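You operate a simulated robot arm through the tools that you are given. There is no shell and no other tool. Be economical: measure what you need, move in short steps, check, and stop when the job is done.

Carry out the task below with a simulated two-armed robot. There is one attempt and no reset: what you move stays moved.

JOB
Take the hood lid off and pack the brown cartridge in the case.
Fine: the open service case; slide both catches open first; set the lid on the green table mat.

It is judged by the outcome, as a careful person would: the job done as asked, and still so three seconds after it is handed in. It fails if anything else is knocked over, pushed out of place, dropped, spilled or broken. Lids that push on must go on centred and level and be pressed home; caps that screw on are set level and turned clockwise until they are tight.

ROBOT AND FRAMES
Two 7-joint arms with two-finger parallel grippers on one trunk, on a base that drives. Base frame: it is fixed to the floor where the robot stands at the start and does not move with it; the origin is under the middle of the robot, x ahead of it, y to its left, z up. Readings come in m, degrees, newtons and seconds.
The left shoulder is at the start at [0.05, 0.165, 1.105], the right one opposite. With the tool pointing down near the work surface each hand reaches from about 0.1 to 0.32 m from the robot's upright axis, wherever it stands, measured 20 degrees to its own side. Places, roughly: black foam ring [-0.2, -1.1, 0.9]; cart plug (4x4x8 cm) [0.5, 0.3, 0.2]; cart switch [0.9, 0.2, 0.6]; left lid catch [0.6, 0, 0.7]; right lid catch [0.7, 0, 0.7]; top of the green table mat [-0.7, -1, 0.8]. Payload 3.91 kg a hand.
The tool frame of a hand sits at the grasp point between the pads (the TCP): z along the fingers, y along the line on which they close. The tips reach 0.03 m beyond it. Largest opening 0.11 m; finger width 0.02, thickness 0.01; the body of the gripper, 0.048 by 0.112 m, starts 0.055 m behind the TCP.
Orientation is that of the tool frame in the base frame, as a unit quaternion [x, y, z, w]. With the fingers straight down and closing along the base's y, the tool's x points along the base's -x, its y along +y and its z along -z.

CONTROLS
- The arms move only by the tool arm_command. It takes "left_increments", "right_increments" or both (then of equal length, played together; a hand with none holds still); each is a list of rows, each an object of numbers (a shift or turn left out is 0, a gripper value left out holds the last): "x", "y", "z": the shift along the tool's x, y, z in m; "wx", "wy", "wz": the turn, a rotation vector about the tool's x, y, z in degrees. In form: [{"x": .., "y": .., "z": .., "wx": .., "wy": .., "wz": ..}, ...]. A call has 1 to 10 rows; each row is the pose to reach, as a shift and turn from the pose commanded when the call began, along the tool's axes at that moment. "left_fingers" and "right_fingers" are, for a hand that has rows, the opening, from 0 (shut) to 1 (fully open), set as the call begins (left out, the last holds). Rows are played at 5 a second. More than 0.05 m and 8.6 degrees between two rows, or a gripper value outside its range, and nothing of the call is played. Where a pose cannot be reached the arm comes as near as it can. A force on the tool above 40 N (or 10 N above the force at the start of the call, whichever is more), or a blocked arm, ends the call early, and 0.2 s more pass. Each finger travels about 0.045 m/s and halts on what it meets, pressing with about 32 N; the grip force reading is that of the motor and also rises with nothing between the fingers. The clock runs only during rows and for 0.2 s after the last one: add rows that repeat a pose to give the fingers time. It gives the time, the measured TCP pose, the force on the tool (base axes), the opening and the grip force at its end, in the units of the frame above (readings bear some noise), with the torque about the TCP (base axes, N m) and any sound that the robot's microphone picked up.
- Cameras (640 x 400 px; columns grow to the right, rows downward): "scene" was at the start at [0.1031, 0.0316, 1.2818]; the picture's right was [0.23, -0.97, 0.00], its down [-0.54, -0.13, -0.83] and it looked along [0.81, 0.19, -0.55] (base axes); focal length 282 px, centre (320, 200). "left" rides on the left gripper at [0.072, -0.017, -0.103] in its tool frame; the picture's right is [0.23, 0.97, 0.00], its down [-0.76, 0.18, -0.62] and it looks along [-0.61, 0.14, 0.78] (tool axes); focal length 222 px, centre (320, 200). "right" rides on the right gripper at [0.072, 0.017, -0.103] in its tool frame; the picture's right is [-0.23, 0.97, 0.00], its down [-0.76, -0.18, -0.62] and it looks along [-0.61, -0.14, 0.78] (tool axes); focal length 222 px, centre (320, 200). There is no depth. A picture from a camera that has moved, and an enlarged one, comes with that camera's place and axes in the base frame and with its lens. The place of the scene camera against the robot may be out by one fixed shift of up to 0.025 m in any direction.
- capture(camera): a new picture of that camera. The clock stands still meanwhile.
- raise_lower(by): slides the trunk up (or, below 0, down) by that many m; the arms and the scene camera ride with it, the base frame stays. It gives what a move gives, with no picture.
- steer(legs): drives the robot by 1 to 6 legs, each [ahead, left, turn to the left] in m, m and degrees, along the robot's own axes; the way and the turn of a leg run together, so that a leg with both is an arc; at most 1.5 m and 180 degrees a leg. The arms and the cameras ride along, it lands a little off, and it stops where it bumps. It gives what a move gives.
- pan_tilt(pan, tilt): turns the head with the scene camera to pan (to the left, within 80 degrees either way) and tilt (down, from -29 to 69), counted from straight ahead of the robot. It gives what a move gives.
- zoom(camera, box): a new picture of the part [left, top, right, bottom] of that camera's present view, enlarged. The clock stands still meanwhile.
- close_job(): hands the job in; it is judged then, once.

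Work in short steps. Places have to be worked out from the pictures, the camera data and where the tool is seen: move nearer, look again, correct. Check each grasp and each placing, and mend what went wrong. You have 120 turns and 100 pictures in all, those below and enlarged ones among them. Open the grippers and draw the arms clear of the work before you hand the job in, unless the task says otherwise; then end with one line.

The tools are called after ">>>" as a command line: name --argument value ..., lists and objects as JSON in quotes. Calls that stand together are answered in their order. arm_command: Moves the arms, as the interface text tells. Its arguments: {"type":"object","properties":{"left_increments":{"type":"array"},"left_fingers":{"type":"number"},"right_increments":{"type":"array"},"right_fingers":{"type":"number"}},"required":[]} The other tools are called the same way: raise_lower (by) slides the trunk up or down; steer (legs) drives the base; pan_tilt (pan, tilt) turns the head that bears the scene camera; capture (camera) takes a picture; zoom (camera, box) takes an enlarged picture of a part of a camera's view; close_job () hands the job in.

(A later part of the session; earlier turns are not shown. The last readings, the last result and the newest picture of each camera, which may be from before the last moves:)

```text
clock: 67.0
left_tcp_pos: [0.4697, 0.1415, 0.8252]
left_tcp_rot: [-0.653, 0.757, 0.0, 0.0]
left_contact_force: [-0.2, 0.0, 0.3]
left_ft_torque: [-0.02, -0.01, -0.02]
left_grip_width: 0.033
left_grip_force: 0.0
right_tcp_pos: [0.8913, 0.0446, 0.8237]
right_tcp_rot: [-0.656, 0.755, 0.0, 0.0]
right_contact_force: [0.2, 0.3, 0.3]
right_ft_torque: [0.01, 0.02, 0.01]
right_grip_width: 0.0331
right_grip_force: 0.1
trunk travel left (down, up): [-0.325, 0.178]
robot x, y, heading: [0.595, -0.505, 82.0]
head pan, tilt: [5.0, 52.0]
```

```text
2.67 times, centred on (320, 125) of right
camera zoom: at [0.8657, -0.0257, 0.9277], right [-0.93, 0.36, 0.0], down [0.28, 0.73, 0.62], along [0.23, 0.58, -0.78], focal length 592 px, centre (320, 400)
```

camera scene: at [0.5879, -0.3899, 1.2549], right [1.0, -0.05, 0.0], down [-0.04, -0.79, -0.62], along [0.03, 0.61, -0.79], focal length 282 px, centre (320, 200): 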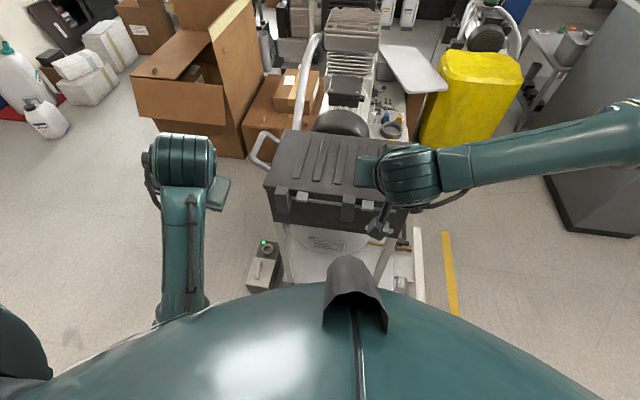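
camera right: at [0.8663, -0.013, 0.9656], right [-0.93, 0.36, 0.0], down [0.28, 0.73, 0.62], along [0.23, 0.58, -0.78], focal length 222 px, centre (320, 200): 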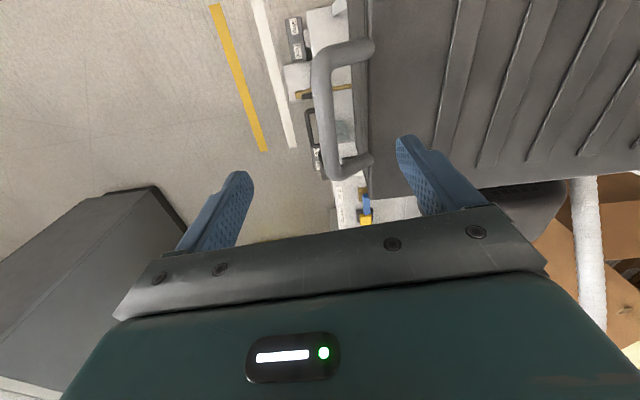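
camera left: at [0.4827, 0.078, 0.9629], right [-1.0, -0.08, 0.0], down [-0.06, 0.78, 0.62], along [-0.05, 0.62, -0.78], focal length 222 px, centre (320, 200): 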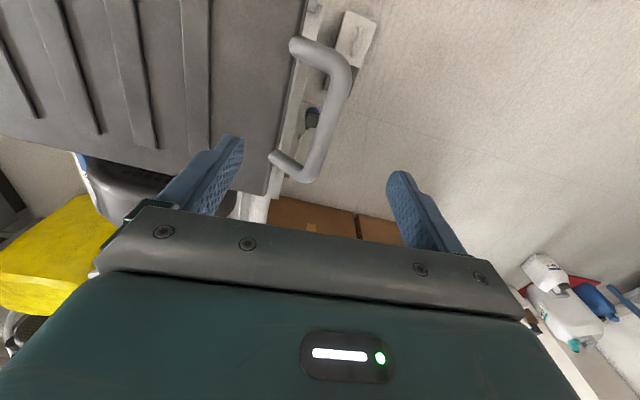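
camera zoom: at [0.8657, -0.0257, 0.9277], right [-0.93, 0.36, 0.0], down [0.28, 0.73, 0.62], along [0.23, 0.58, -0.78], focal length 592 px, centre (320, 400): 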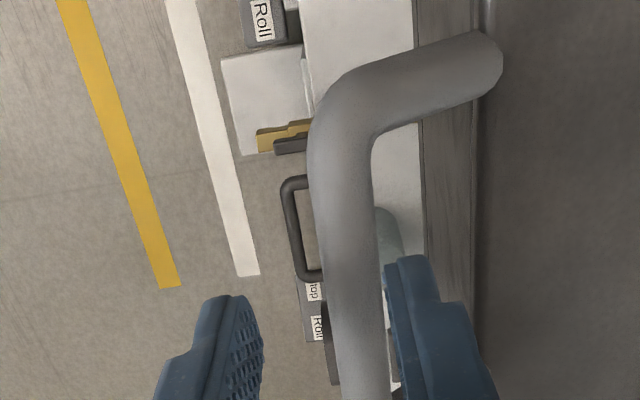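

Small corrections: left −3 mm, right −7 mm in x; then descend so the bars sit between the pads.

>>> arm_command --left_increments '[{"y": 0.003}, {"y": 0.003, "z": 0.02}, {"y": 0.003, "z": 0.04}, {"y": 0.003, "z": 0.053}, {"y": 0.003, "z": 0.053}]' --right_increments '[{"y": 0.0067}, {"y": 0.0067, "z": 0.02}, {"y": 0.0067, "z": 0.04}, {"y": 0.0067, "z": 0.052}, {"y": 0.0067, "z": 0.052}]'

>>> arm_command --left_increments '[{}, {}, {}, {}]' --right_increments '[{}, {}, {}, {}]' --left_fingers 0 --right_fingers 0

>>> capture --camera "left"

>>> capture --camera "right"

```text
clock: 68.2
left_tcp_pos: [0.4669, 0.1383, 0.773]
left_tcp_rot: [-0.653, 0.758, 0.0, 0.0]
left_contact_force: [0.4, -0.2, 0.8]
left_ft_torque: [-0.01, 0.01, 0.0]
left_grip_width: 0.033
left_grip_force: 0.0
right_tcp_pos: [0.8832, 0.0426, 0.7713]
right_tcp_rot: [-0.656, 0.755, 0.0, 0.0]
right_contact_force: [0.4, 0.3, 0.1]
right_ft_torque: [0.0, 0.0, 0.02]
right_grip_width: 0.0328
right_grip_force: 0.0
trunk travel left (down, up): [-0.325, 0.178]
robot x, y, heading: [0.5904, -0.5026, 81.9]
head pan, tilt: [5.0, 52.0]
```

```text
clock: 69.2
left_tcp_pos: [0.4701, 0.1377, 0.7724]
left_tcp_rot: [-0.651, 0.759, -0.003, 0.001]
left_contact_force: [21.9, -6.0, 1.6]
left_ft_torque: [0.11, 0.09, -0.69]
left_grip_width: 0.0168
left_grip_force: 32.1
right_tcp_pos: [0.8831, 0.0446, 0.771]
right_tcp_rot: [-0.657, 0.754, 0.001, 0.0]
right_contact_force: [-16.0, 8.0, -0.8]
right_ft_torque: [-0.2, -0.05, -0.71]
right_grip_width: 0.0168
right_grip_force: 32.0
trunk travel left (down, up): [-0.325, 0.178]
robot x, y, heading: [0.5951, -0.5032, 82.0]
head pan, tilt: [5.0, 52.0]
```

```text
36 pictures are left
camera left: at [0.4752, 0.0648, 0.8772], right [-1.0, -0.08, 0.0], down [-0.06, 0.78, 0.62], along [-0.04, 0.62, -0.78], focal length 222 px, centre (320, 200)
```

left: 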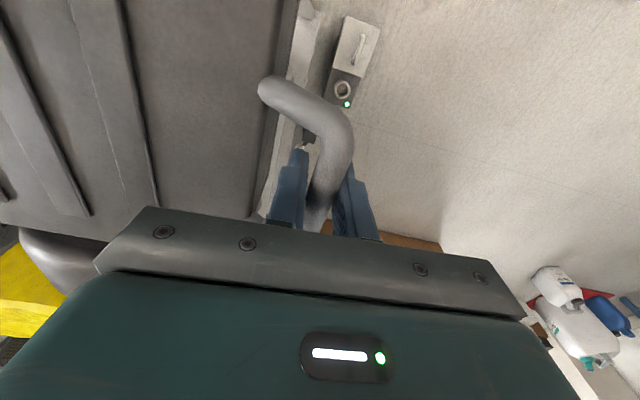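

```text
35 pictures are left
camera right: at [0.8564, -0.026, 0.8756], right [-0.93, 0.36, 0.0], down [0.28, 0.73, 0.62], along [0.22, 0.58, -0.78], focal length 222 px, centre (320, 200)
```

right: 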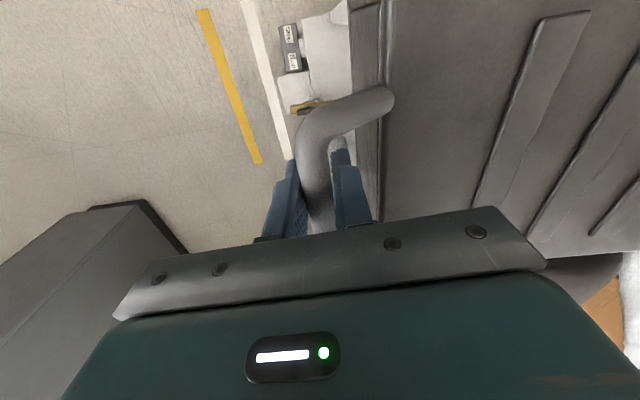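

Both handles are gripped (width 0.0168). I lift with the trunk so the hands rise together, starting with 4 cm.

>>> raise_lower --by 0.04

>>> capture --camera "scene"

```text
clock: 70.0
left_tcp_pos: [0.4687, 0.1386, 0.8115]
left_tcp_rot: [-0.651, 0.759, -0.003, -0.001]
left_contact_force: [22.3, -8.7, -4.2]
left_ft_torque: [-0.24, 0.2, -0.68]
left_grip_width: 0.0169
left_grip_force: 31.3
right_tcp_pos: [0.8828, 0.0441, 0.8116]
right_tcp_rot: [-0.657, 0.754, 0.001, -0.002]
right_contact_force: [-21.7, 9.0, -4.0]
right_ft_torque: [0.17, -0.15, -0.67]
right_grip_width: 0.0166
right_grip_force: 32.3
trunk travel left (down, up): [-0.365, 0.138]
robot x, y, heading: [0.5924, -0.5057, 81.9]
head pan, tilt: [5.0, 52.0]
```

```text
34 pictures are left
camera scene: at [0.588, -0.3887, 1.2948], right [1.0, -0.05, 0.0], down [-0.04, -0.79, -0.61], along [0.03, 0.61, -0.79], focal length 282 px, centre (320, 200)
```

scene: 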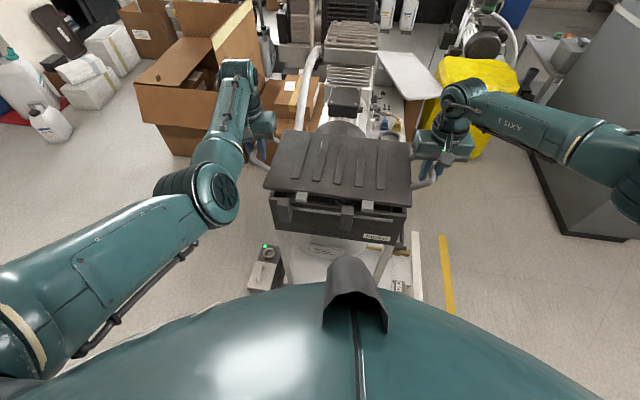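

The lid is free and light. I raise it to carrying height and look toward −x along the route before driving.

>>> raise_lower --by 0.12

>>> pan_tilt --pan 78 --tilt 25

>>> capture --camera "scene"

```text
clock: 71.5
left_tcp_pos: [0.4696, 0.1382, 0.9334]
left_tcp_rot: [-0.651, 0.759, -0.002, 0.001]
left_contact_force: [22.9, -8.3, -4.5]
left_ft_torque: [-0.25, 0.2, -0.67]
left_grip_width: 0.0167
left_grip_force: 31.8
right_tcp_pos: [0.8812, 0.0455, 0.9308]
right_tcp_rot: [-0.657, 0.754, 0.0, -0.001]
right_contact_force: [-22.7, 7.4, -4.9]
right_ft_torque: [0.16, -0.2, -0.73]
right_grip_width: 0.017
right_grip_force: 31.7
trunk travel left (down, up): [-0.485, 0.018]
robot x, y, heading: [0.5932, -0.5044, 82.0]
head pan, tilt: [5.0, 52.0]
```

```text
clock: 73.0
left_tcp_pos: [0.47, 0.1386, 0.9322]
left_tcp_rot: [-0.651, 0.759, -0.002, 0.001]
left_contact_force: [21.2, -9.4, -4.2]
left_ft_torque: [0.0, 0.11, -0.66]
left_grip_width: 0.0174
left_grip_force: 32.6
right_tcp_pos: [0.8816, 0.045, 0.931]
right_tcp_rot: [-0.657, 0.754, 0.001, -0.001]
right_contact_force: [-21.8, 8.5, -4.3]
right_ft_torque: [-0.09, -0.09, -0.67]
right_grip_width: 0.0168
right_grip_force: 32.3
trunk travel left (down, up): [-0.485, 0.018]
robot x, y, heading: [0.5924, -0.5065, 82.0]
head pan, tilt: [78.0, 25.0]
```

```text
33 pictures are left
camera scene: at [0.4975, -0.4324, 1.455], right [0.34, 0.94, 0.0], down [0.4, -0.15, -0.91], along [-0.85, 0.31, -0.42], focal length 282 px, centre (320, 200)
```

scene: 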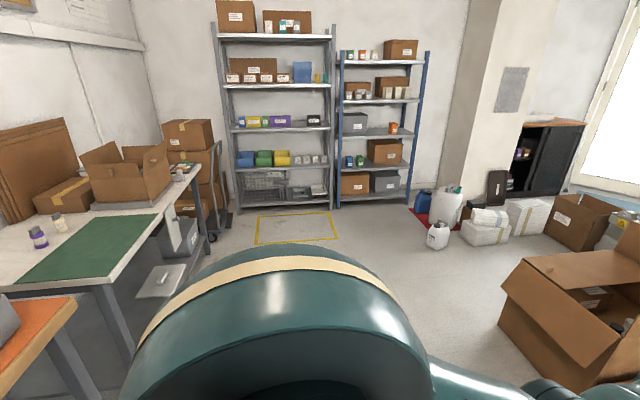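

The mat measures about 0.53×0.37 m, centre ≈(−0.77, −0.98). To avoid the carton past it, I turn in the clear floor near (−0.3, 0), then approach.

>>> steer --legs '[[0, 0.95, 0], [0.37, 0, 0], [0, 0, 90], [0, 0, 91]]'

>>> pan_tilt --pan -15 --tilt 45

>>> capture --camera "scene"

```text
clock: 87.6
left_tcp_pos: [-0.1398, -0.6438, 0.9341]
left_tcp_rot: [0.75, 0.662, -0.001, -0.002]
left_contact_force: [-21.8, 6.6, -4.6]
left_ft_torque: [-0.01, -0.05, -0.66]
left_grip_width: 0.0168
left_grip_force: 32.1
right_tcp_pos: [-0.554, -0.5616, 0.9307]
right_tcp_rot: [0.744, 0.668, 0.001, 0.0]
right_contact_force: [22.2, -7.9, -3.2]
right_ft_torque: [0.14, 0.11, -0.68]
right_grip_width: 0.0167
right_grip_force: 32.0
trunk travel left (down, up): [-0.485, 0.018]
robot x, y, heading: [-0.2804, -0.0048, -96.5]
head pan, tilt: [78.0, 25.0]
```

```text
clock: 89.2
left_tcp_pos: [-0.1406, -0.6446, 0.9328]
left_tcp_rot: [0.75, 0.661, -0.001, -0.004]
left_contact_force: [-1.3, 3.7, -4.1]
left_ft_torque: [0.36, -0.14, -0.7]
left_grip_width: 0.017
left_grip_force: 31.9
right_tcp_pos: [-0.5556, -0.5607, 0.9313]
right_tcp_rot: [0.744, 0.668, 0.0, 0.0]
right_contact_force: [1.3, -3.0, -4.7]
right_ft_torque: [-0.27, 0.04, -0.64]
right_grip_width: 0.0167
right_grip_force: 31.6
trunk travel left (down, up): [-0.485, 0.018]
robot x, y, heading: [-0.2794, -0.0031, -96.8]
head pan, tilt: [-15.0, 45.0]
```

```text
32 pictures are left
camera scene: at [-0.3252, -0.0988, 1.4244], right [-0.93, 0.36, 0.0], down [0.26, 0.66, -0.71], along [-0.26, -0.66, -0.71], focal length 282 px, centre (320, 200)
```

scene: 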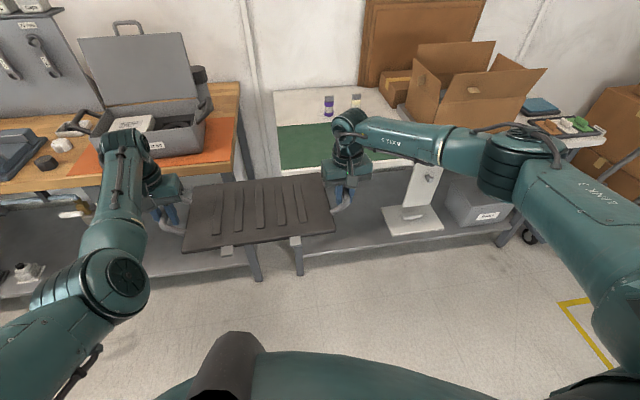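

The lid is already parallel to the mat. Lid centre is (−0.348, −0.603); the mat centre works out ≈(−0.76, −0.96). I shift right 0.365, then ahead 0.40.

>>> steer --legs '[[0, -0.365, 0], [0.4, 0, 0]]'

>>> pan_tilt --pan 0 --tilt 55

>>> capture --camera "scene"

>>> capture --camera "left"

>>> capture --camera "right"

```text
clock: 93.7
left_tcp_pos: [-0.5495, -1.0104, 0.9317]
left_tcp_rot: [0.751, 0.661, 0.0, -0.003]
left_contact_force: [-3.2, 4.5, -4.7]
left_ft_torque: [0.11, -0.07, -0.7]
left_grip_width: 0.0169
left_grip_force: 31.5
right_tcp_pos: [-0.9642, -0.93, 0.9323]
right_tcp_rot: [0.745, 0.667, 0.002, 0.0]
right_contact_force: [2.9, -4.1, -4.3]
right_ft_torque: [0.04, 0.01, -0.7]
right_grip_width: 0.0168
right_grip_force: 32.0
trunk travel left (down, up): [-0.485, 0.018]
robot x, y, heading: [-0.6895, -0.3698, -96.2]
head pan, tilt: [-15.0, 45.0]
```

```text
clock: 94.5
left_tcp_pos: [-0.5492, -1.0103, 0.9318]
left_tcp_rot: [0.75, 0.661, 0.0, -0.004]
left_contact_force: [-0.3, 3.1, -3.5]
left_ft_torque: [-0.07, 0.05, -0.71]
left_grip_width: 0.0166
left_grip_force: 31.9
right_tcp_pos: [-0.9642, -0.9284, 0.9312]
right_tcp_rot: [0.745, 0.667, 0.0, 0.0]
right_contact_force: [-0.6, -2.6, -3.7]
right_ft_torque: [0.21, -0.03, -0.75]
right_grip_width: 0.0165
right_grip_force: 31.4
trunk travel left (down, up): [-0.485, 0.018]
robot x, y, heading: [-0.6891, -0.3711, -96.5]
head pan, tilt: [0.0, 55.0]
```

```text
31 pictures are left
camera scene: at [-0.7128, -0.4624, 1.4111], right [-0.99, 0.11, 0.0], down [0.09, 0.81, -0.57], along [-0.06, -0.57, -0.82], focal length 282 px, centre (320, 200)
```

scene: 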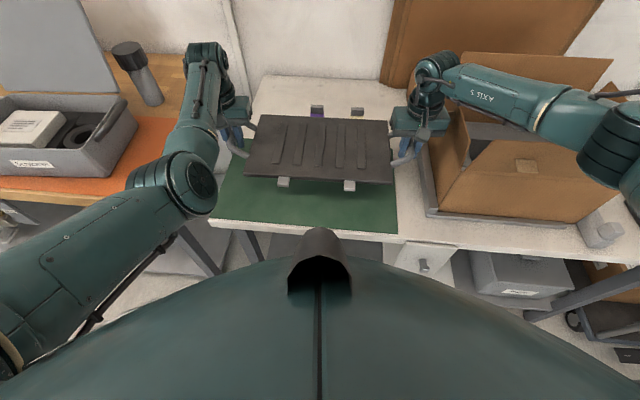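

```text
30 pictures are left
camera left: at [-0.556, -0.9361, 1.0364], right [0.99, 0.1, 0.0], down [0.08, -0.78, 0.62], along [0.06, -0.62, -0.79], focal length 222 px, centre (320, 200)
```

left: 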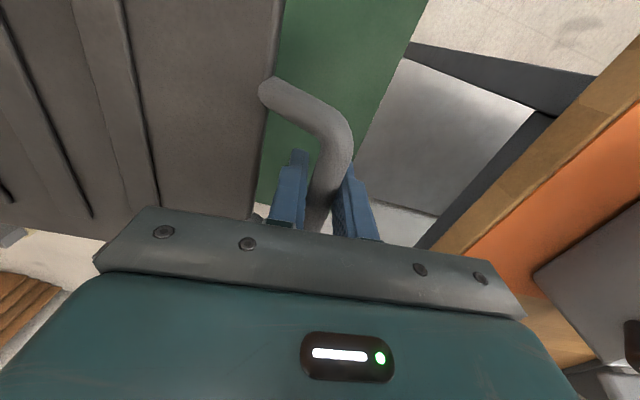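

```text
29 pictures are left
camera right: at [-0.9387, -0.8594, 1.0351], right [0.94, -0.33, 0.0], down [-0.26, -0.74, 0.62], along [-0.21, -0.59, -0.78], focal length 222 px, centre (320, 200)
```

right: 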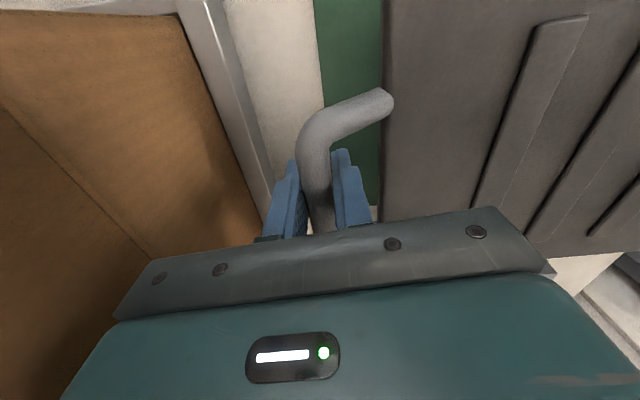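

The lid hangs over the mat, a touch toward the carton side. I shift both hands 2 cm left together, then lower with the trunk.

>>> arm_command --left_increments '[{"y": 0.005}, {"y": 0.01}, {"y": 0.015}, {"y": 0.02}, {"y": 0.02}]' --right_increments '[{"y": 0.005}, {"y": 0.01}, {"y": 0.015}, {"y": 0.02}, {"y": 0.02}]'

>>> raise_lower --by -0.06

>>> capture --camera "scene"

```text
clock: 95.7
left_tcp_pos: [-0.528, -1.0134, 0.9317]
left_tcp_rot: [0.751, 0.66, -0.001, -0.003]
left_contact_force: [0.0, 3.8, -3.2]
left_ft_torque: [0.38, -0.07, -0.66]
left_grip_width: 0.0171
left_grip_force: 31.7
right_tcp_pos: [-0.9442, -0.9305, 0.9304]
right_tcp_rot: [0.745, 0.667, -0.001, 0.0]
right_contact_force: [0.0, -2.7, -4.6]
right_ft_torque: [-0.24, 0.1, -0.67]
right_grip_width: 0.0168
right_grip_force: 32.1
trunk travel left (down, up): [-0.485, 0.018]
robot x, y, heading: [-0.6895, -0.3725, -96.3]
head pan, tilt: [0.0, 55.0]
```

```text
clock: 96.7
left_tcp_pos: [-0.5256, -1.0125, 0.873]
left_tcp_rot: [0.75, 0.661, -0.002, -0.002]
left_contact_force: [0.2, 2.7, -4.5]
left_ft_torque: [-0.46, 0.01, -0.71]
left_grip_width: 0.0168
left_grip_force: 31.5
right_tcp_pos: [-0.9412, -0.9305, 0.8762]
right_tcp_rot: [0.745, 0.668, -0.002, 0.001]
right_contact_force: [-1.1, -4.1, -3.4]
right_ft_torque: [0.54, -0.24, -0.69]
right_grip_width: 0.0167
right_grip_force: 32.0
trunk travel left (down, up): [-0.425, 0.078]
robot x, y, heading: [-0.6861, -0.3718, -96.2]
head pan, tilt: [0.0, 55.0]
```

```text
28 pictures are left
camera scene: at [-0.7099, -0.4594, 1.3518], right [-0.99, 0.11, 0.0], down [0.09, 0.81, -0.58], along [-0.07, -0.57, -0.82], focal length 282 px, centre (320, 200)
```

scene: 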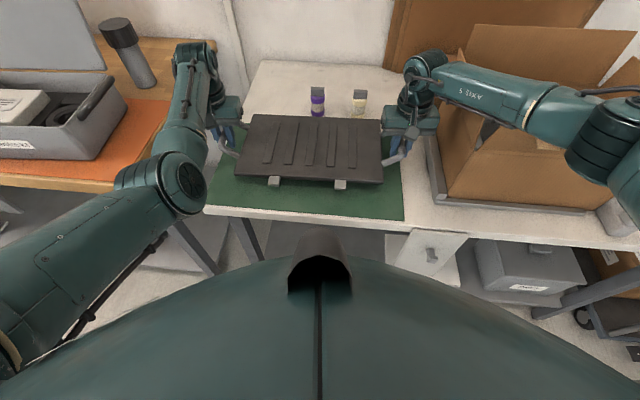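

The lid is over the mat with the bottles behind it clear. I lower in small steps, watching the force.

>>> raise_lower --by -0.02

>>> raise_lower --by -0.01

```text
clock: 97.4
left_tcp_pos: [-0.5202, -1.0084, 0.8563]
left_tcp_rot: [0.749, 0.662, -0.006, -0.001]
left_contact_force: [7.1, 2.2, -5.5]
left_ft_torque: [-0.25, 0.06, -0.69]
left_grip_width: 0.0168
left_grip_force: 32.4
right_tcp_pos: [-0.936, -0.9321, 0.871]
right_tcp_rot: [0.744, 0.668, -0.013, 0.008]
right_contact_force: [-7.1, -1.9, -4.0]
right_ft_torque: [0.35, -0.21, -0.69]
right_grip_width: 0.0164
right_grip_force: 32.0
trunk travel left (down, up): [-0.405, 0.098]
robot x, y, heading: [-0.6896, -0.3733, -96.6]
head pan, tilt: [0.0, 55.0]
```

```text
clock: 98.0
left_tcp_pos: [-0.5208, -1.0079, 0.8548]
left_tcp_rot: [0.75, 0.662, -0.014, 0.002]
left_contact_force: [3.7, -3.2, 24.3]
left_ft_torque: [0.04, -0.06, -0.71]
left_grip_width: 0.0171
left_grip_force: 31.8
right_tcp_pos: [-0.9341, -0.9323, 0.8686]
right_tcp_rot: [0.744, 0.668, -0.02, 0.011]
right_contact_force: [-26.2, -1.7, 6.8]
right_ft_torque: [0.52, -0.27, -0.65]
right_grip_width: 0.0166
right_grip_force: 32.2
trunk travel left (down, up): [-0.395, 0.108]
robot x, y, heading: [-0.6872, -0.3714, -96.2]
head pan, tilt: [0.0, 55.0]
```

The right hand stays 14 mm high — something may be touching its arm. I look before going on.

>>> pan_tilt --pan -35 --tilt 45

>>> capture --camera "scene"

>>> capture --camera "right"

```text
clock: 99.0
left_tcp_pos: [-0.5208, -1.0083, 0.8507]
left_tcp_rot: [0.75, 0.661, -0.012, -0.001]
left_contact_force: [3.0, -1.4, 22.9]
left_ft_torque: [-0.07, 0.04, -0.67]
left_grip_width: 0.0167
left_grip_force: 31.8
right_tcp_pos: [-0.9359, -0.9319, 0.8658]
right_tcp_rot: [0.744, 0.668, -0.021, 0.008]
right_contact_force: [-31.2, 1.9, 7.5]
right_ft_torque: [-0.61, -0.1, -0.67]
right_grip_width: 0.0166
right_grip_force: 31.6
trunk travel left (down, up): [-0.395, 0.108]
robot x, y, heading: [-0.687, -0.3702, -96.4]
head pan, tilt: [-35.0, 45.0]
```

```text
27 pictures are left
camera scene: at [-0.7446, -0.4377, 1.3364], right [-0.75, 0.66, 0.0], down [0.46, 0.52, -0.72], along [-0.48, -0.54, -0.69], focal length 282 px, centre (320, 200)
```

scene: 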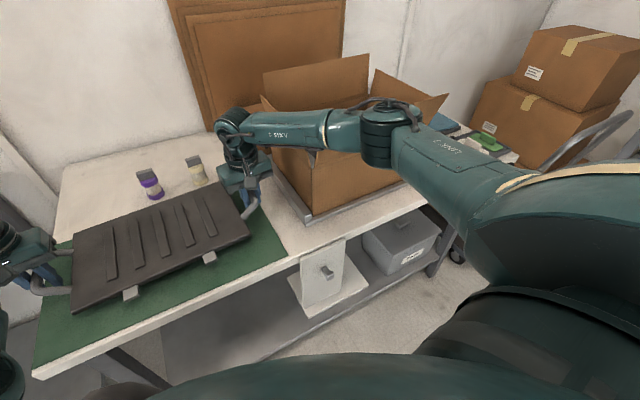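

```text
26 pictures are left
camera right: at [-0.9089, -0.8585, 0.966], right [0.94, -0.33, -0.01], down [-0.25, -0.71, 0.66], along [-0.22, -0.62, -0.75], focal length 222 px, centre (320, 200)
```

right: 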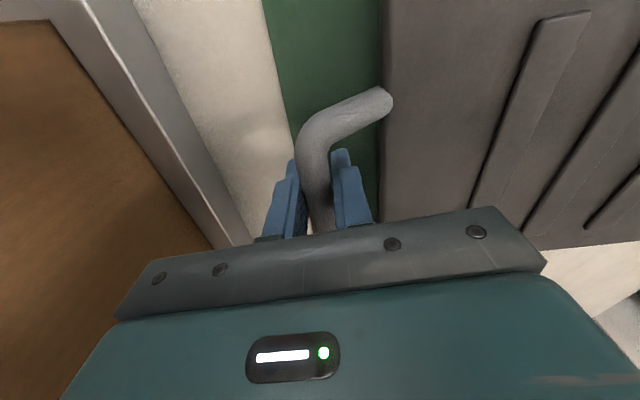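

The right forearm is resting against the carton. I raise the trunk 10 cm again and will lower with the arms instead, so that the elbows stay higher.

>>> raise_lower --by 0.1

>>> arm_command --left_increments '[{"y": 0.01}, {"y": 0.015, "z": 0.01}, {"y": 0.015, "z": 0.025}, {"y": 0.015, "z": 0.04}, {"y": 0.015, "z": 0.055}, {"y": 0.015, "z": 0.065}, {"y": 0.015, "z": 0.065}]' --right_increments '[{"y": 0.01}, {"y": 0.015, "z": 0.01}, {"y": 0.015, "z": 0.025}, {"y": 0.015, "z": 0.04}, {"y": 0.015, "z": 0.055}, {"y": 0.015, "z": 0.065}, {"y": 0.015, "z": 0.065}]'

>>> capture --camera "scene"

```text
clock: 100.3
left_tcp_pos: [-0.529, -1.013, 0.9396]
left_tcp_rot: [0.751, 0.661, -0.001, -0.003]
left_contact_force: [-1.5, 3.3, -3.9]
left_ft_torque: [0.67, -0.16, -0.79]
left_grip_width: 0.0168
left_grip_force: 31.7
right_tcp_pos: [-0.9435, -0.932, 0.9405]
right_tcp_rot: [0.746, 0.666, 0.002, 0.0]
right_contact_force: [1.2, -4.1, -3.9]
right_ft_torque: [-0.56, 0.14, -0.79]
right_grip_width: 0.0167
right_grip_force: 31.7
trunk travel left (down, up): [-0.495, 0.008]
robot x, y, heading: [-0.6908, -0.371, -96.4]
head pan, tilt: [-35.0, 45.0]
```

```text
clock: 101.9
left_tcp_pos: [-0.5134, -1.017, 0.8748]
left_tcp_rot: [0.75, 0.662, -0.001, -0.003]
left_contact_force: [0.0, 3.6, -3.9]
left_ft_torque: [-0.09, 0.0, -0.7]
left_grip_width: 0.017
left_grip_force: 31.5
right_tcp_pos: [-0.9277, -0.9339, 0.8756]
right_tcp_rot: [0.746, 0.666, 0.0, 0.0]
right_contact_force: [0.8, -3.6, -4.4]
right_ft_torque: [0.21, 0.01, -0.66]
right_grip_width: 0.0167
right_grip_force: 31.6
trunk travel left (down, up): [-0.495, 0.008]
robot x, y, heading: [-0.691, -0.3726, -96.7]
head pan, tilt: [-35.0, 45.0]
```

```text
25 pictures are left
camera scene: at [-0.7585, -0.4518, 1.4345], right [-0.75, 0.66, 0.0], down [0.47, 0.53, -0.71], along [-0.47, -0.53, -0.71], focal length 282 px, centre (320, 200)
```

scene: 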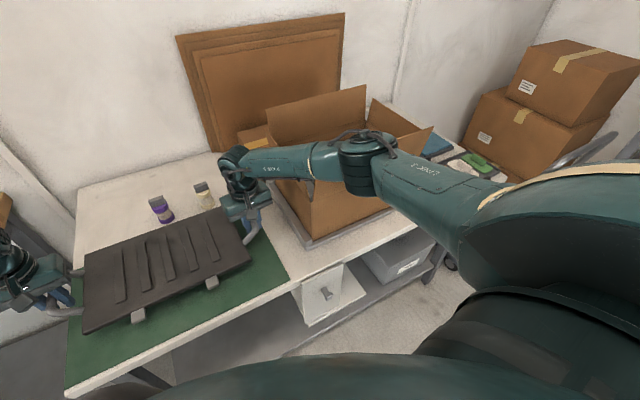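

Level now and clear. I go on lowering gently.

>>> arm_command --left_increments '[{"z": 0.005}, {"z": 0.01}, {"z": 0.015}, {"z": 0.019}, {"z": 0.019}]' --right_increments '[{"z": 0.005}, {"z": 0.01}, {"z": 0.015}, {"z": 0.019}, {"z": 0.019}]'

>>> arm_command --left_increments '[{"z": 0.004}, {"z": 0.008}, {"z": 0.008}]' --right_increments '[{"z": 0.004}, {"z": 0.008}, {"z": 0.008}]'

```text
clock: 103.1
left_tcp_pos: [-0.5131, -1.0129, 0.8586]
left_tcp_rot: [0.75, 0.661, -0.001, -0.002]
left_contact_force: [-1.3, 4.3, -3.2]
left_ft_torque: [0.0, -0.01, -0.67]
left_grip_width: 0.0168
left_grip_force: 31.9
right_tcp_pos: [-0.9284, -0.9337, 0.8577]
right_tcp_rot: [0.746, 0.666, 0.0, 0.001]
right_contact_force: [2.6, -3.5, -4.0]
right_ft_torque: [0.05, 0.0, -0.69]
right_grip_width: 0.017
right_grip_force: 32.3
trunk travel left (down, up): [-0.495, 0.008]
robot x, y, heading: [-0.6884, -0.3712, -96.5]
head pan, tilt: [-35.0, 45.0]
```

```text
clock: 103.9
left_tcp_pos: [-0.5121, -1.009, 0.8552]
left_tcp_rot: [0.751, 0.661, -0.003, -0.001]
left_contact_force: [1.5, 4.8, 1.5]
left_ft_torque: [-0.86, 0.32, -0.67]
left_grip_width: 0.0167
left_grip_force: 32.2
left hand out of reach, approached as far as the arm can: row 1, 2, 3
right_tcp_pos: [-0.9288, -0.9335, 0.8538]
right_tcp_rot: [0.746, 0.666, -0.002, 0.003]
right_contact_force: [-2.9, 1.5, 24.4]
right_ft_torque: [-0.03, -0.03, -0.64]
right_grip_width: 0.017
right_grip_force: 31.9
trunk travel left (down, up): [-0.495, 0.008]
robot x, y, heading: [-0.6877, -0.3703, -96.4]
head pan, tilt: [-35.0, 45.0]
```

The right side has landed; the left arm is at its reach limit. A few mm with the trunk to seat the left side.

>>> raise_lower --by -0.004

>>> capture --camera "left"

```text
clock: 104.4
left_tcp_pos: [-0.5118, -1.0075, 0.8528]
left_tcp_rot: [0.75, 0.662, -0.002, 0.0]
left_contact_force: [4.2, 9.3, 20.2]
left_ft_torque: [0.13, -0.01, -0.65]
left_grip_width: 0.0164
left_grip_force: 32.2
right_tcp_pos: [-0.9273, -0.933, 0.8503]
right_tcp_rot: [0.745, 0.667, -0.002, 0.004]
right_contact_force: [-3.4, -7.1, 20.3]
right_ft_torque: [0.21, -0.07, -0.67]
right_grip_width: 0.0164
right_grip_force: 32.5
trunk travel left (down, up): [-0.491, 0.012]
robot x, y, heading: [-0.6878, -0.3725, -96.4]
head pan, tilt: [-35.0, 45.0]
```

```text
24 pictures are left
camera left: at [-0.519, -0.933, 0.9558], right [0.99, 0.1, 0.0], down [0.08, -0.78, 0.63], along [0.06, -0.62, -0.78], focal length 222 px, centre (320, 200)
```

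left: 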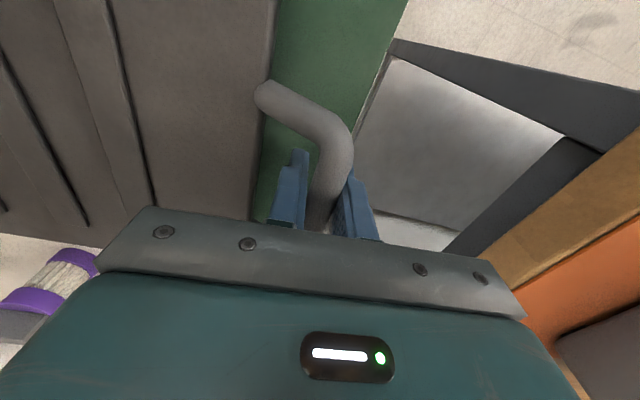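

Both sides bear ~20 N: seated. I open the fingers to 3.3 cm and rise straight up.

>>> arm_command --left_increments '[{}, {}, {}, {"z": -0.02}, {"z": -0.05}, {"z": -0.09}, {"z": -0.12}]' --right_increments '[{}, {}, {}, {"z": -0.02}, {"z": -0.05}, {"z": -0.09}, {"z": -0.12}]' --left_fingers 0.3 --right_fingers 0.3

>>> pan_tilt --pan 0 --tilt 50

>>> capture --camera "scene"

```text
clock: 106.0
left_tcp_pos: [-0.5116, -1.0098, 0.9684]
left_tcp_rot: [0.75, 0.661, -0.001, -0.002]
left_contact_force: [0.4, -1.7, -0.6]
left_ft_torque: [-0.01, 0.0, 0.02]
left_grip_width: 0.033
left_grip_force: 0.1
right_tcp_pos: [-0.9271, -0.934, 0.9677]
right_tcp_rot: [0.745, 0.667, 0.0, 0.001]
right_contact_force: [0.4, 0.2, 0.0]
right_ft_torque: [0.0, 0.01, 0.0]
right_grip_width: 0.033
right_grip_force: 0.1
trunk travel left (down, up): [-0.491, 0.012]
robot x, y, heading: [-0.6897, -0.3705, -96.4]
head pan, tilt: [-35.0, 45.0]
```

```text
clock: 107.0
left_tcp_pos: [-0.5115, -1.011, 0.9672]
left_tcp_rot: [0.75, 0.661, -0.001, -0.003]
left_contact_force: [0.0, 0.0, 1.1]
left_ft_torque: [0.0, 0.0, 0.01]
left_grip_width: 0.0332
left_grip_force: 0.0
right_tcp_pos: [-0.9269, -0.9333, 0.9669]
right_tcp_rot: [0.745, 0.667, 0.001, 0.0]
right_contact_force: [0.1, 0.1, 0.4]
right_ft_torque: [0.03, -0.04, -0.01]
right_grip_width: 0.0329
right_grip_force: 0.1
trunk travel left (down, up): [-0.491, 0.012]
robot x, y, heading: [-0.6882, -0.3742, -96.1]
head pan, tilt: [0.0, 50.0]
```

```text
23 pictures are left
camera scene: at [-0.7133, -0.4664, 1.4236], right [-0.99, 0.11, 0.0], down [0.09, 0.76, -0.64], along [-0.07, -0.64, -0.77], focal length 282 px, centre (320, 200)
```

scene: 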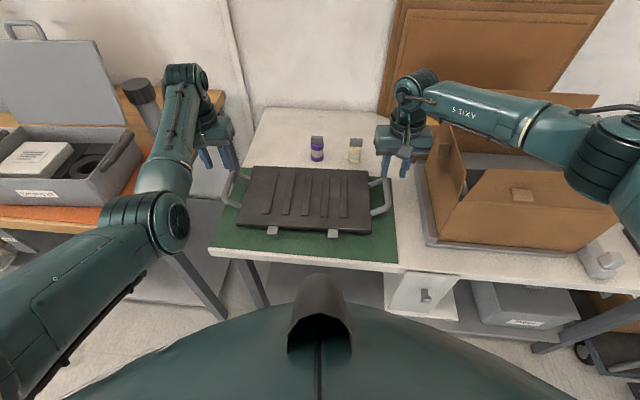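

The lid lies on the green mat. I zoom into the case to see where the cartridge belongs.

>>> zoom --camera "scene" --box '[0, 90, 160, 220]'

```text
3.08 times, centred on (80, 155) of scene
camera zoom: at [-0.7133, -0.4664, 1.4236], right [-0.99, 0.11, 0.0], down [0.09, 0.76, -0.64], along [-0.07, -0.64, -0.77], focal length 867 px, centre (1058, 338)
```

zoom: 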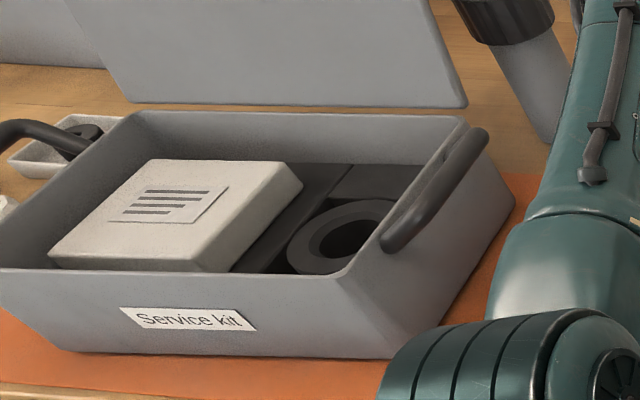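

The case holds a black foam ring with a round seat for the cartridge. I drive back to the hood by the reverse route.

>>> steer --legs '[[-0.4, 0, 0], [0, 0.365, 0], [0, 0, -91], [0, 0, -90], [-0.37, 0, 0], [0, -0.92, 0]]'

>>> pan_tilt --pan 0 --tilt 52

>>> capture --camera "scene"

```text
clock: 125.6
left_tcp_pos: [0.4274, 0.1336, 0.9663]
left_tcp_rot: [-0.652, 0.759, -0.002, 0.001]
left_contact_force: [0.6, 0.2, -0.6]
left_ft_torque: [0.0, -0.02, -0.04]
left_grip_width: 0.0331
left_grip_force: 0.0
right_tcp_pos: [0.8422, 0.0463, 0.9682]
right_tcp_rot: [-0.658, 0.753, 0.001, 0.0]
right_contact_force: [-0.8, 0.3, 0.8]
right_ft_torque: [-0.01, -0.02, -0.01]
right_grip_width: 0.0332
right_grip_force: 0.0
trunk travel left (down, up): [-0.491, 0.012]
robot x, y, heading: [0.5873, -0.5117, 82.4]
head pan, tilt: [0.0, 50.0]
```

```text
clock: 126.2
left_tcp_pos: [0.4268, 0.1341, 0.9676]
left_tcp_rot: [-0.652, 0.758, -0.004, 0.001]
left_contact_force: [-0.1, 0.0, 0.2]
left_ft_torque: [0.02, -0.02, -0.02]
left_grip_width: 0.033
left_grip_force: 0.0
right_tcp_pos: [0.841, 0.047, 0.968]
right_tcp_rot: [-0.658, 0.753, 0.001, -0.001]
right_contact_force: [-0.2, 0.2, 0.2]
right_ft_torque: [0.0, -0.04, -0.04]
right_grip_width: 0.033
right_grip_force: 0.0
trunk travel left (down, up): [-0.491, 0.012]
robot x, y, heading: [0.5904, -0.5113, 82.1]
head pan, tilt: [0.0, 52.0]
```

```text
21 pictures are left
camera scene: at [0.5913, -0.3951, 1.421], right [0.99, -0.13, 0.0], down [-0.11, -0.78, -0.62], along [0.08, 0.61, -0.79], focal length 282 px, centre (320, 200)
```

scene: 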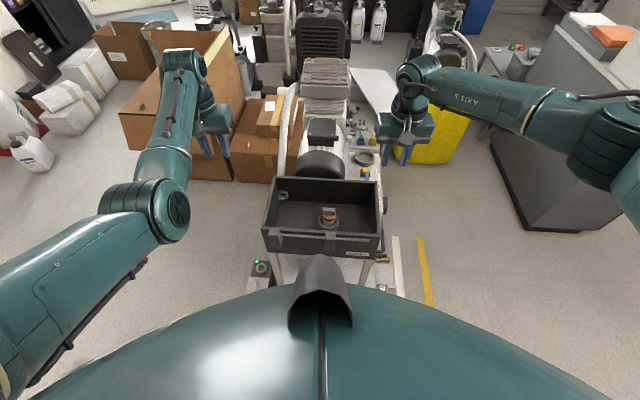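

>>> zoom --camera "scene" --box '[255, 170, 391, 255]'

```text
4.71 times, centred on (323, 212) of scene
camera zoom: at [0.5913, -0.3951, 1.421], right [0.99, -0.13, 0.0], down [-0.11, -0.78, -0.62], along [0.08, 0.61, -0.79], focal length 1326 px, centre (306, 141)
```

zoom: 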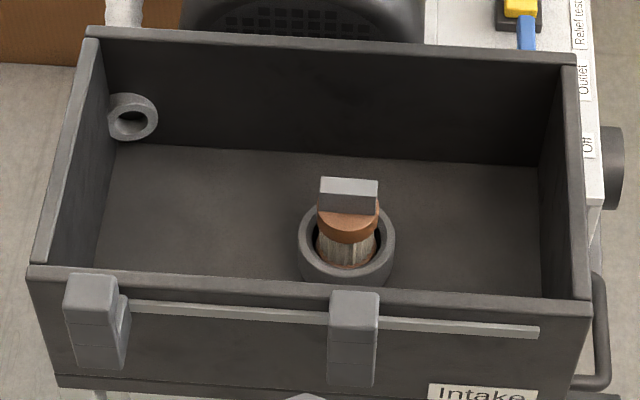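

The brown cartridge stands in a socket inside the hood, with a grey grip block on top (~3.5 cm along x). I bring the right hand above it and look down.

>>> arm_command --right_increments '[{"x": -0.008, "y": 0.04}, {"x": -0.016, "y": 0.08}, {"x": -0.024, "y": 0.12}, {"x": -0.032, "y": 0.159}, {"x": -0.032, "y": 0.159, "z": 0.04}, {"x": -0.032, "y": 0.159, "z": 0.07}, {"x": -0.032, "y": 0.159, "z": 0.07}]' --right_fingers 0.7

>>> capture --camera "right"

```text
clock: 127.8
left_tcp_pos: [0.4285, 0.134, 0.9677]
left_tcp_rot: [-0.652, 0.758, -0.002, 0.001]
left_contact_force: [0.2, 0.3, -0.6]
left_ft_torque: [-0.03, -0.01, -0.02]
left_grip_width: 0.033
left_grip_force: 0.1
right_tcp_pos: [0.6971, 0.0811, 0.9036]
right_tcp_rot: [-0.658, 0.753, 0.001, 0.0]
right_contact_force: [-0.3, -0.2, -0.6]
right_ft_torque: [0.01, 0.0, 0.0]
right_grip_width: 0.0767
right_grip_force: 0.0
right hand out of reach, approached as far as the arm can: row 4, 5, 6, 7
trunk travel left (down, up): [-0.491, 0.012]
robot x, y, heading: [0.5896, -0.5092, 82.3]
head pan, tilt: [0.0, 52.0]
```

```text
19 pictures are left
camera right: at [0.6715, 0.0099, 1.0076], right [-0.93, 0.35, 0.0], down [0.28, 0.73, 0.62], along [0.22, 0.58, -0.78], focal length 222 px, centre (320, 200)
```

right: 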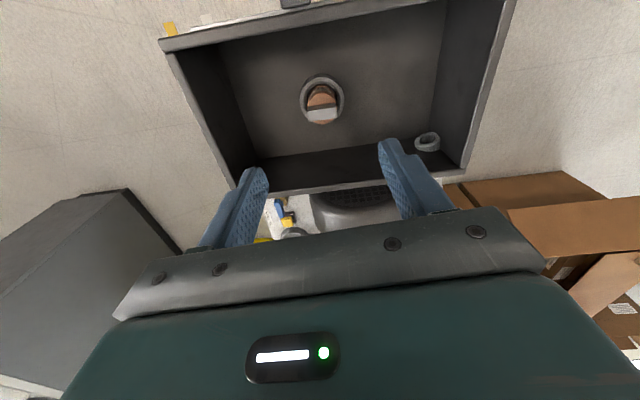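

Block top ≈(0.703, 0.100, 0.705) after cross-checking views. I lower the trunk to gain reach, then align and look again.

>>> raise_lower --by -0.12

>>> arm_command --right_increments '[{"x": -0.01, "y": -0.002}, {"x": -0.0196, "y": -0.0035}, {"x": -0.0196, "y": -0.0035}]' --right_fingers 0.6

>>> zoom --camera "right" --box '[200, 40, 440, 190]'

```text
clock: 129.3
left_tcp_pos: [0.427, 0.1332, 0.8478]
left_tcp_rot: [-0.651, 0.759, -0.003, 0.002]
left_contact_force: [0.7, -0.2, -1.4]
left_ft_torque: [0.01, 0.02, -0.02]
left_grip_width: 0.0329
left_grip_force: 0.1
right_tcp_pos: [0.698, 0.0799, 0.7836]
right_tcp_rot: [-0.658, 0.753, 0.001, -0.001]
right_contact_force: [-0.5, -0.6, 0.6]
right_ft_torque: [0.04, -0.01, 0.01]
right_grip_width: 0.0772
right_grip_force: 0.1
trunk travel left (down, up): [-0.371, 0.132]
robot x, y, heading: [0.5914, -0.5093, 82.0]
head pan, tilt: [0.0, 52.0]
```

```text
clock: 130.1
left_tcp_pos: [0.4273, 0.1327, 0.8477]
left_tcp_rot: [-0.652, 0.758, -0.002, 0.001]
left_contact_force: [-0.3, 0.0, 0.1]
left_ft_torque: [0.0, 0.02, 0.01]
left_grip_width: 0.0328
left_grip_force: 0.2
right_tcp_pos: [0.707, 0.0845, 0.7889]
right_tcp_rot: [-0.658, 0.753, 0.001, 0.0]
right_contact_force: [0.2, 0.0, -0.5]
right_ft_torque: [0.0, -0.02, -0.01]
right_grip_width: 0.0659
right_grip_force: 0.1
right hand out of reach, approached as far as the arm can: row 1, 2, 3
trunk travel left (down, up): [-0.371, 0.132]
robot x, y, heading: [0.5896, -0.5075, 82.2]
head pan, tilt: [0.0, 52.0]
```

```text
2.67 times, centred on (320, 115) of right
camera zoom: at [0.6812, 0.0131, 0.8923], right [-0.93, 0.36, 0.0], down [0.28, 0.73, 0.62], along [0.22, 0.58, -0.78], focal length 592 px, centre (320, 427)
```

zoom: 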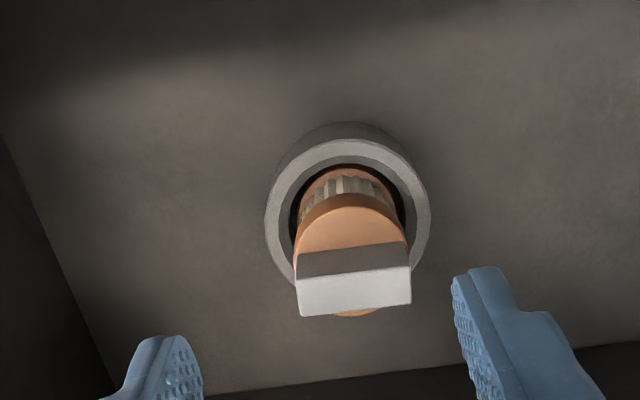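

Block top confirmed at (0.702, 0.099, 0.709). The right arm is at its reach limit, so I shift the robot 0.15 m left and a little ahead to suit it.

>>> steer --legs '[[0.02, 0.15, 0]]'

```text
clock: 131.5
left_tcp_pos: [0.2785, 0.1743, 0.8481]
left_tcp_rot: [-0.651, 0.759, -0.002, 0.002]
left_contact_force: [-0.7, -0.7, 0.0]
left_ft_torque: [0.0, -0.02, 0.01]
left_grip_width: 0.0331
left_grip_force: 0.0
right_tcp_pos: [0.5575, 0.1243, 0.7892]
right_tcp_rot: [-0.657, 0.754, 0.0, 0.0]
right_contact_force: [0.2, -0.1, 0.2]
right_ft_torque: [0.03, 0.02, 0.0]
right_grip_width: 0.0664
right_grip_force: 0.0
trunk travel left (down, up): [-0.371, 0.132]
robot x, y, heading: [0.4387, -0.4684, 82.0]
head pan, tilt: [0.0, 52.0]
```

I move the right hand over the block.

>>> arm_command --right_increments '[{"x": 0.001, "y": -0.037}, {"x": 0.003, "y": -0.074}, {"x": 0.004, "y": -0.11}, {"x": 0.0053, "y": -0.1467}, {"x": 0.0053, "y": -0.1467}]'

>>> zoom --camera "right" --box '[200, 60, 440, 210]'

```text
clock: 132.7
left_tcp_pos: [0.278, 0.1746, 0.8473]
left_tcp_rot: [-0.651, 0.759, -0.002, 0.001]
left_contact_force: [0.1, -0.1, -0.2]
left_ft_torque: [0.0, -0.01, -0.01]
left_grip_width: 0.033
left_grip_force: 0.1
right_tcp_pos: [0.7028, 0.0971, 0.7892]
right_tcp_rot: [-0.657, 0.754, 0.001, 0.0]
right_contact_force: [0.0, 0.1, 0.3]
right_ft_torque: [-0.01, 0.0, 0.01]
right_grip_width: 0.0661
right_grip_force: 0.1
trunk travel left (down, up): [-0.371, 0.132]
robot x, y, heading: [0.4401, -0.4685, 82.0]
head pan, tilt: [0.0, 52.0]
```

```text
2.67 times, centred on (320, 135) of right
camera zoom: at [0.6767, 0.0271, 0.8928], right [-0.93, 0.36, 0.0], down [0.28, 0.73, 0.62], along [0.22, 0.58, -0.78], focal length 592 px, centre (320, 373)
```

zoom: 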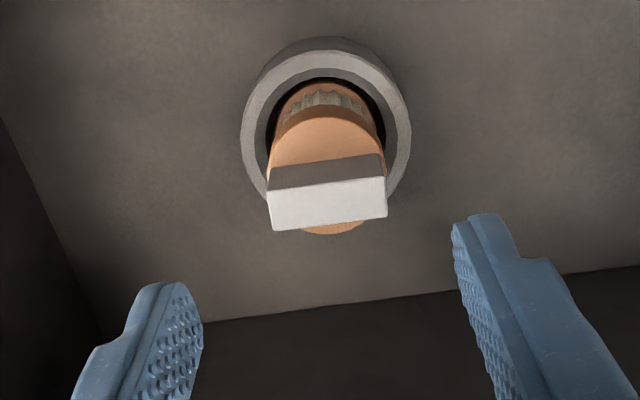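

Aligned within 2 mm. I descend so that the tips pass just below the block, watching the force.

>>> arm_command --right_increments '[{"x": -0.0015, "y": 0.002}, {"x": -0.0015, "y": 0.002, "z": 0.03}, {"x": -0.0015, "y": 0.002, "z": 0.06}, {"x": -0.0015, "y": 0.002, "z": 0.075}, {"x": -0.0015, "y": 0.002, "z": 0.082}, {"x": -0.0015, "y": 0.002, "z": 0.082}]'

>>> arm_command --right_increments '[{}, {}, {}, {}, {}]' --right_fingers 0.15

>>> zoom --camera "right" --box '[200, 60, 440, 210]'

```text
clock: 134.1
left_tcp_pos: [0.2779, 0.1748, 0.8483]
left_tcp_rot: [-0.651, 0.759, -0.002, 0.0]
left_contact_force: [0.0, -0.7, -0.1]
left_ft_torque: [0.01, 0.01, -0.01]
left_grip_width: 0.0331
left_grip_force: 0.1
right_tcp_pos: [0.7014, 0.1013, 0.7065]
right_tcp_rot: [-0.657, 0.754, 0.001, -0.001]
right_contact_force: [0.7, -0.6, -0.2]
right_ft_torque: [0.04, -0.01, 0.01]
right_grip_width: 0.066
right_grip_force: 0.1
trunk travel left (down, up): [-0.371, 0.132]
robot x, y, heading: [0.4382, -0.4718, 82.4]
head pan, tilt: [0.0, 52.0]
```

```text
clock: 135.3
left_tcp_pos: [0.2784, 0.1747, 0.8487]
left_tcp_rot: [-0.651, 0.759, -0.002, 0.002]
left_contact_force: [0.2, -0.2, 0.1]
left_ft_torque: [-0.01, 0.03, -0.01]
left_grip_width: 0.0331
left_grip_force: 0.1
right_tcp_pos: [0.7001, 0.1008, 0.7052]
right_tcp_rot: [-0.657, 0.754, 0.001, 0.0]
right_contact_force: [-0.2, 0.5, 0.4]
right_ft_torque: [0.02, 0.01, 0.01]
right_grip_width: 0.0381
right_grip_force: 31.8
trunk travel left (down, up): [-0.371, 0.132]
robot x, y, heading: [0.4423, -0.4684, 82.0]
head pan, tilt: [0.0, 52.0]
```

```text
2.67 times, centred on (320, 135) of right
camera zoom: at [0.6754, 0.0313, 0.8096], right [-0.93, 0.36, 0.0], down [0.28, 0.73, 0.62], along [0.22, 0.58, -0.78], focal length 592 px, centre (320, 373)
```

zoom: 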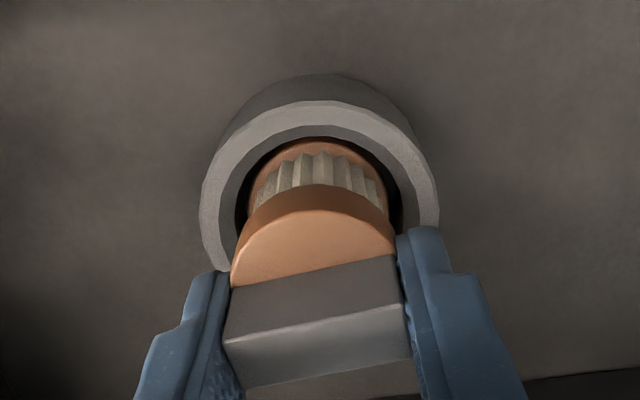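

Block gripped at 0.038 m. I lift with the trunk.

>>> raise_lower --by 0.04

>>> raise_lower --by 0.09

>>> capture --camera "scene"

```text
clock: 136.1
left_tcp_pos: [0.2773, 0.1746, 0.8871]
left_tcp_rot: [-0.651, 0.759, -0.002, 0.001]
left_contact_force: [-0.4, 0.0, 0.0]
left_ft_torque: [0.01, -0.04, 0.01]
left_grip_width: 0.0328
left_grip_force: 0.1
right_tcp_pos: [0.7016, 0.1011, 0.7455]
right_tcp_rot: [-0.656, 0.755, 0.0, 0.0]
right_contact_force: [0.1, 0.4, -0.3]
right_ft_torque: [-0.03, 0.01, 0.02]
right_grip_width: 0.038
right_grip_force: 32.1
trunk travel left (down, up): [-0.411, 0.092]
robot x, y, heading: [0.4386, -0.4636, 81.8]
head pan, tilt: [0.0, 52.0]
```

```text
clock: 137.4
left_tcp_pos: [0.2785, 0.1759, 0.977]
left_tcp_rot: [-0.651, 0.759, -0.004, 0.001]
left_contact_force: [0.5, -0.5, -0.5]
left_ft_torque: [-0.01, -0.02, 0.02]
left_grip_width: 0.033
left_grip_force: 0.0
right_tcp_pos: [0.701, 0.1014, 0.8363]
right_tcp_rot: [-0.656, 0.755, 0.0, 0.0]
right_contact_force: [-0.5, -0.2, -1.1]
right_ft_torque: [-0.01, -0.04, -0.01]
right_grip_width: 0.0379
right_grip_force: 32.1
trunk travel left (down, up): [-0.501, 0.002]
robot x, y, heading: [0.4366, -0.4673, 82.1]
head pan, tilt: [0.0, 52.0]
```

```text
15 pictures are left
camera scene: at [0.4402, -0.3538, 1.4309], right [0.99, -0.14, 0.0], down [-0.11, -0.78, -0.62], along [0.09, 0.61, -0.79], focal length 282 px, centre (320, 200)
```

scene: 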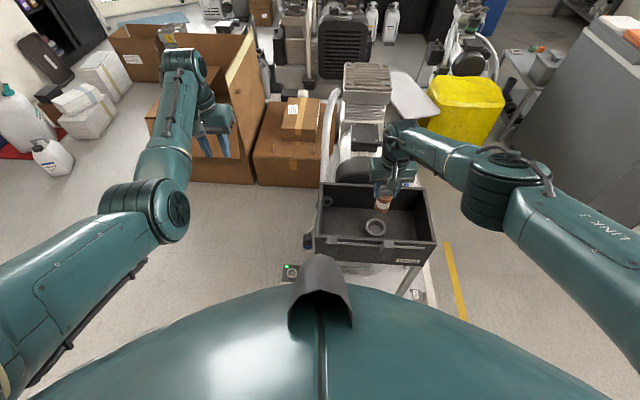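

The cartridge is out cleanly. I raise it to clear the case walls and draw the left hand back so that it can't touch the bench tools.

>>> arm_command --right_increments '[{"z": -0.04}, {"z": -0.08}, {"z": -0.12}, {"z": -0.16}, {"z": -0.2}, {"z": -0.22}, {"z": -0.22}]' --left_increments '[{"x": 0.035}, {"x": 0.07}, {"x": 0.105}, {"x": 0.14}, {"x": 0.175}, {"x": 0.21, "z": -0.02}, {"x": 0.24, "z": -0.04}]'

>>> capture --camera "right"

```text
clock: 139.0
left_tcp_pos: [0.2156, -0.0102, 0.9573]
left_tcp_rot: [-0.652, 0.758, 0.004, 0.004]
left_contact_force: [-0.9, -0.6, -0.9]
left_ft_torque: [-0.01, 0.0, 0.02]
left_grip_width: 0.033
left_grip_force: 0.1
left hand out of reach, approached as far as the arm can: row 5, 6, 7
right_tcp_pos: [0.7031, 0.0983, 1.057]
right_tcp_rot: [-0.657, 0.754, 0.0, -0.002]
right_contact_force: [-0.4, 0.6, -0.8]
right_ft_torque: [0.0, 0.0, 0.0]
right_grip_width: 0.0379
right_grip_force: 31.3
trunk travel left (down, up): [-0.501, 0.002]
robot x, y, heading: [0.4424, -0.4689, 82.0]
head pan, tilt: [0.0, 52.0]
```

```text
14 pictures are left
camera right: at [0.6776, 0.0285, 1.1604], right [-0.93, 0.36, 0.0], down [0.28, 0.73, 0.62], along [0.22, 0.58, -0.78], focal length 222 px, centre (320, 200)
```

right: 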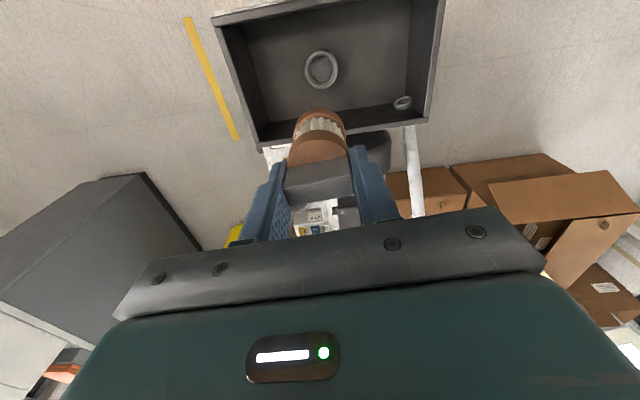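

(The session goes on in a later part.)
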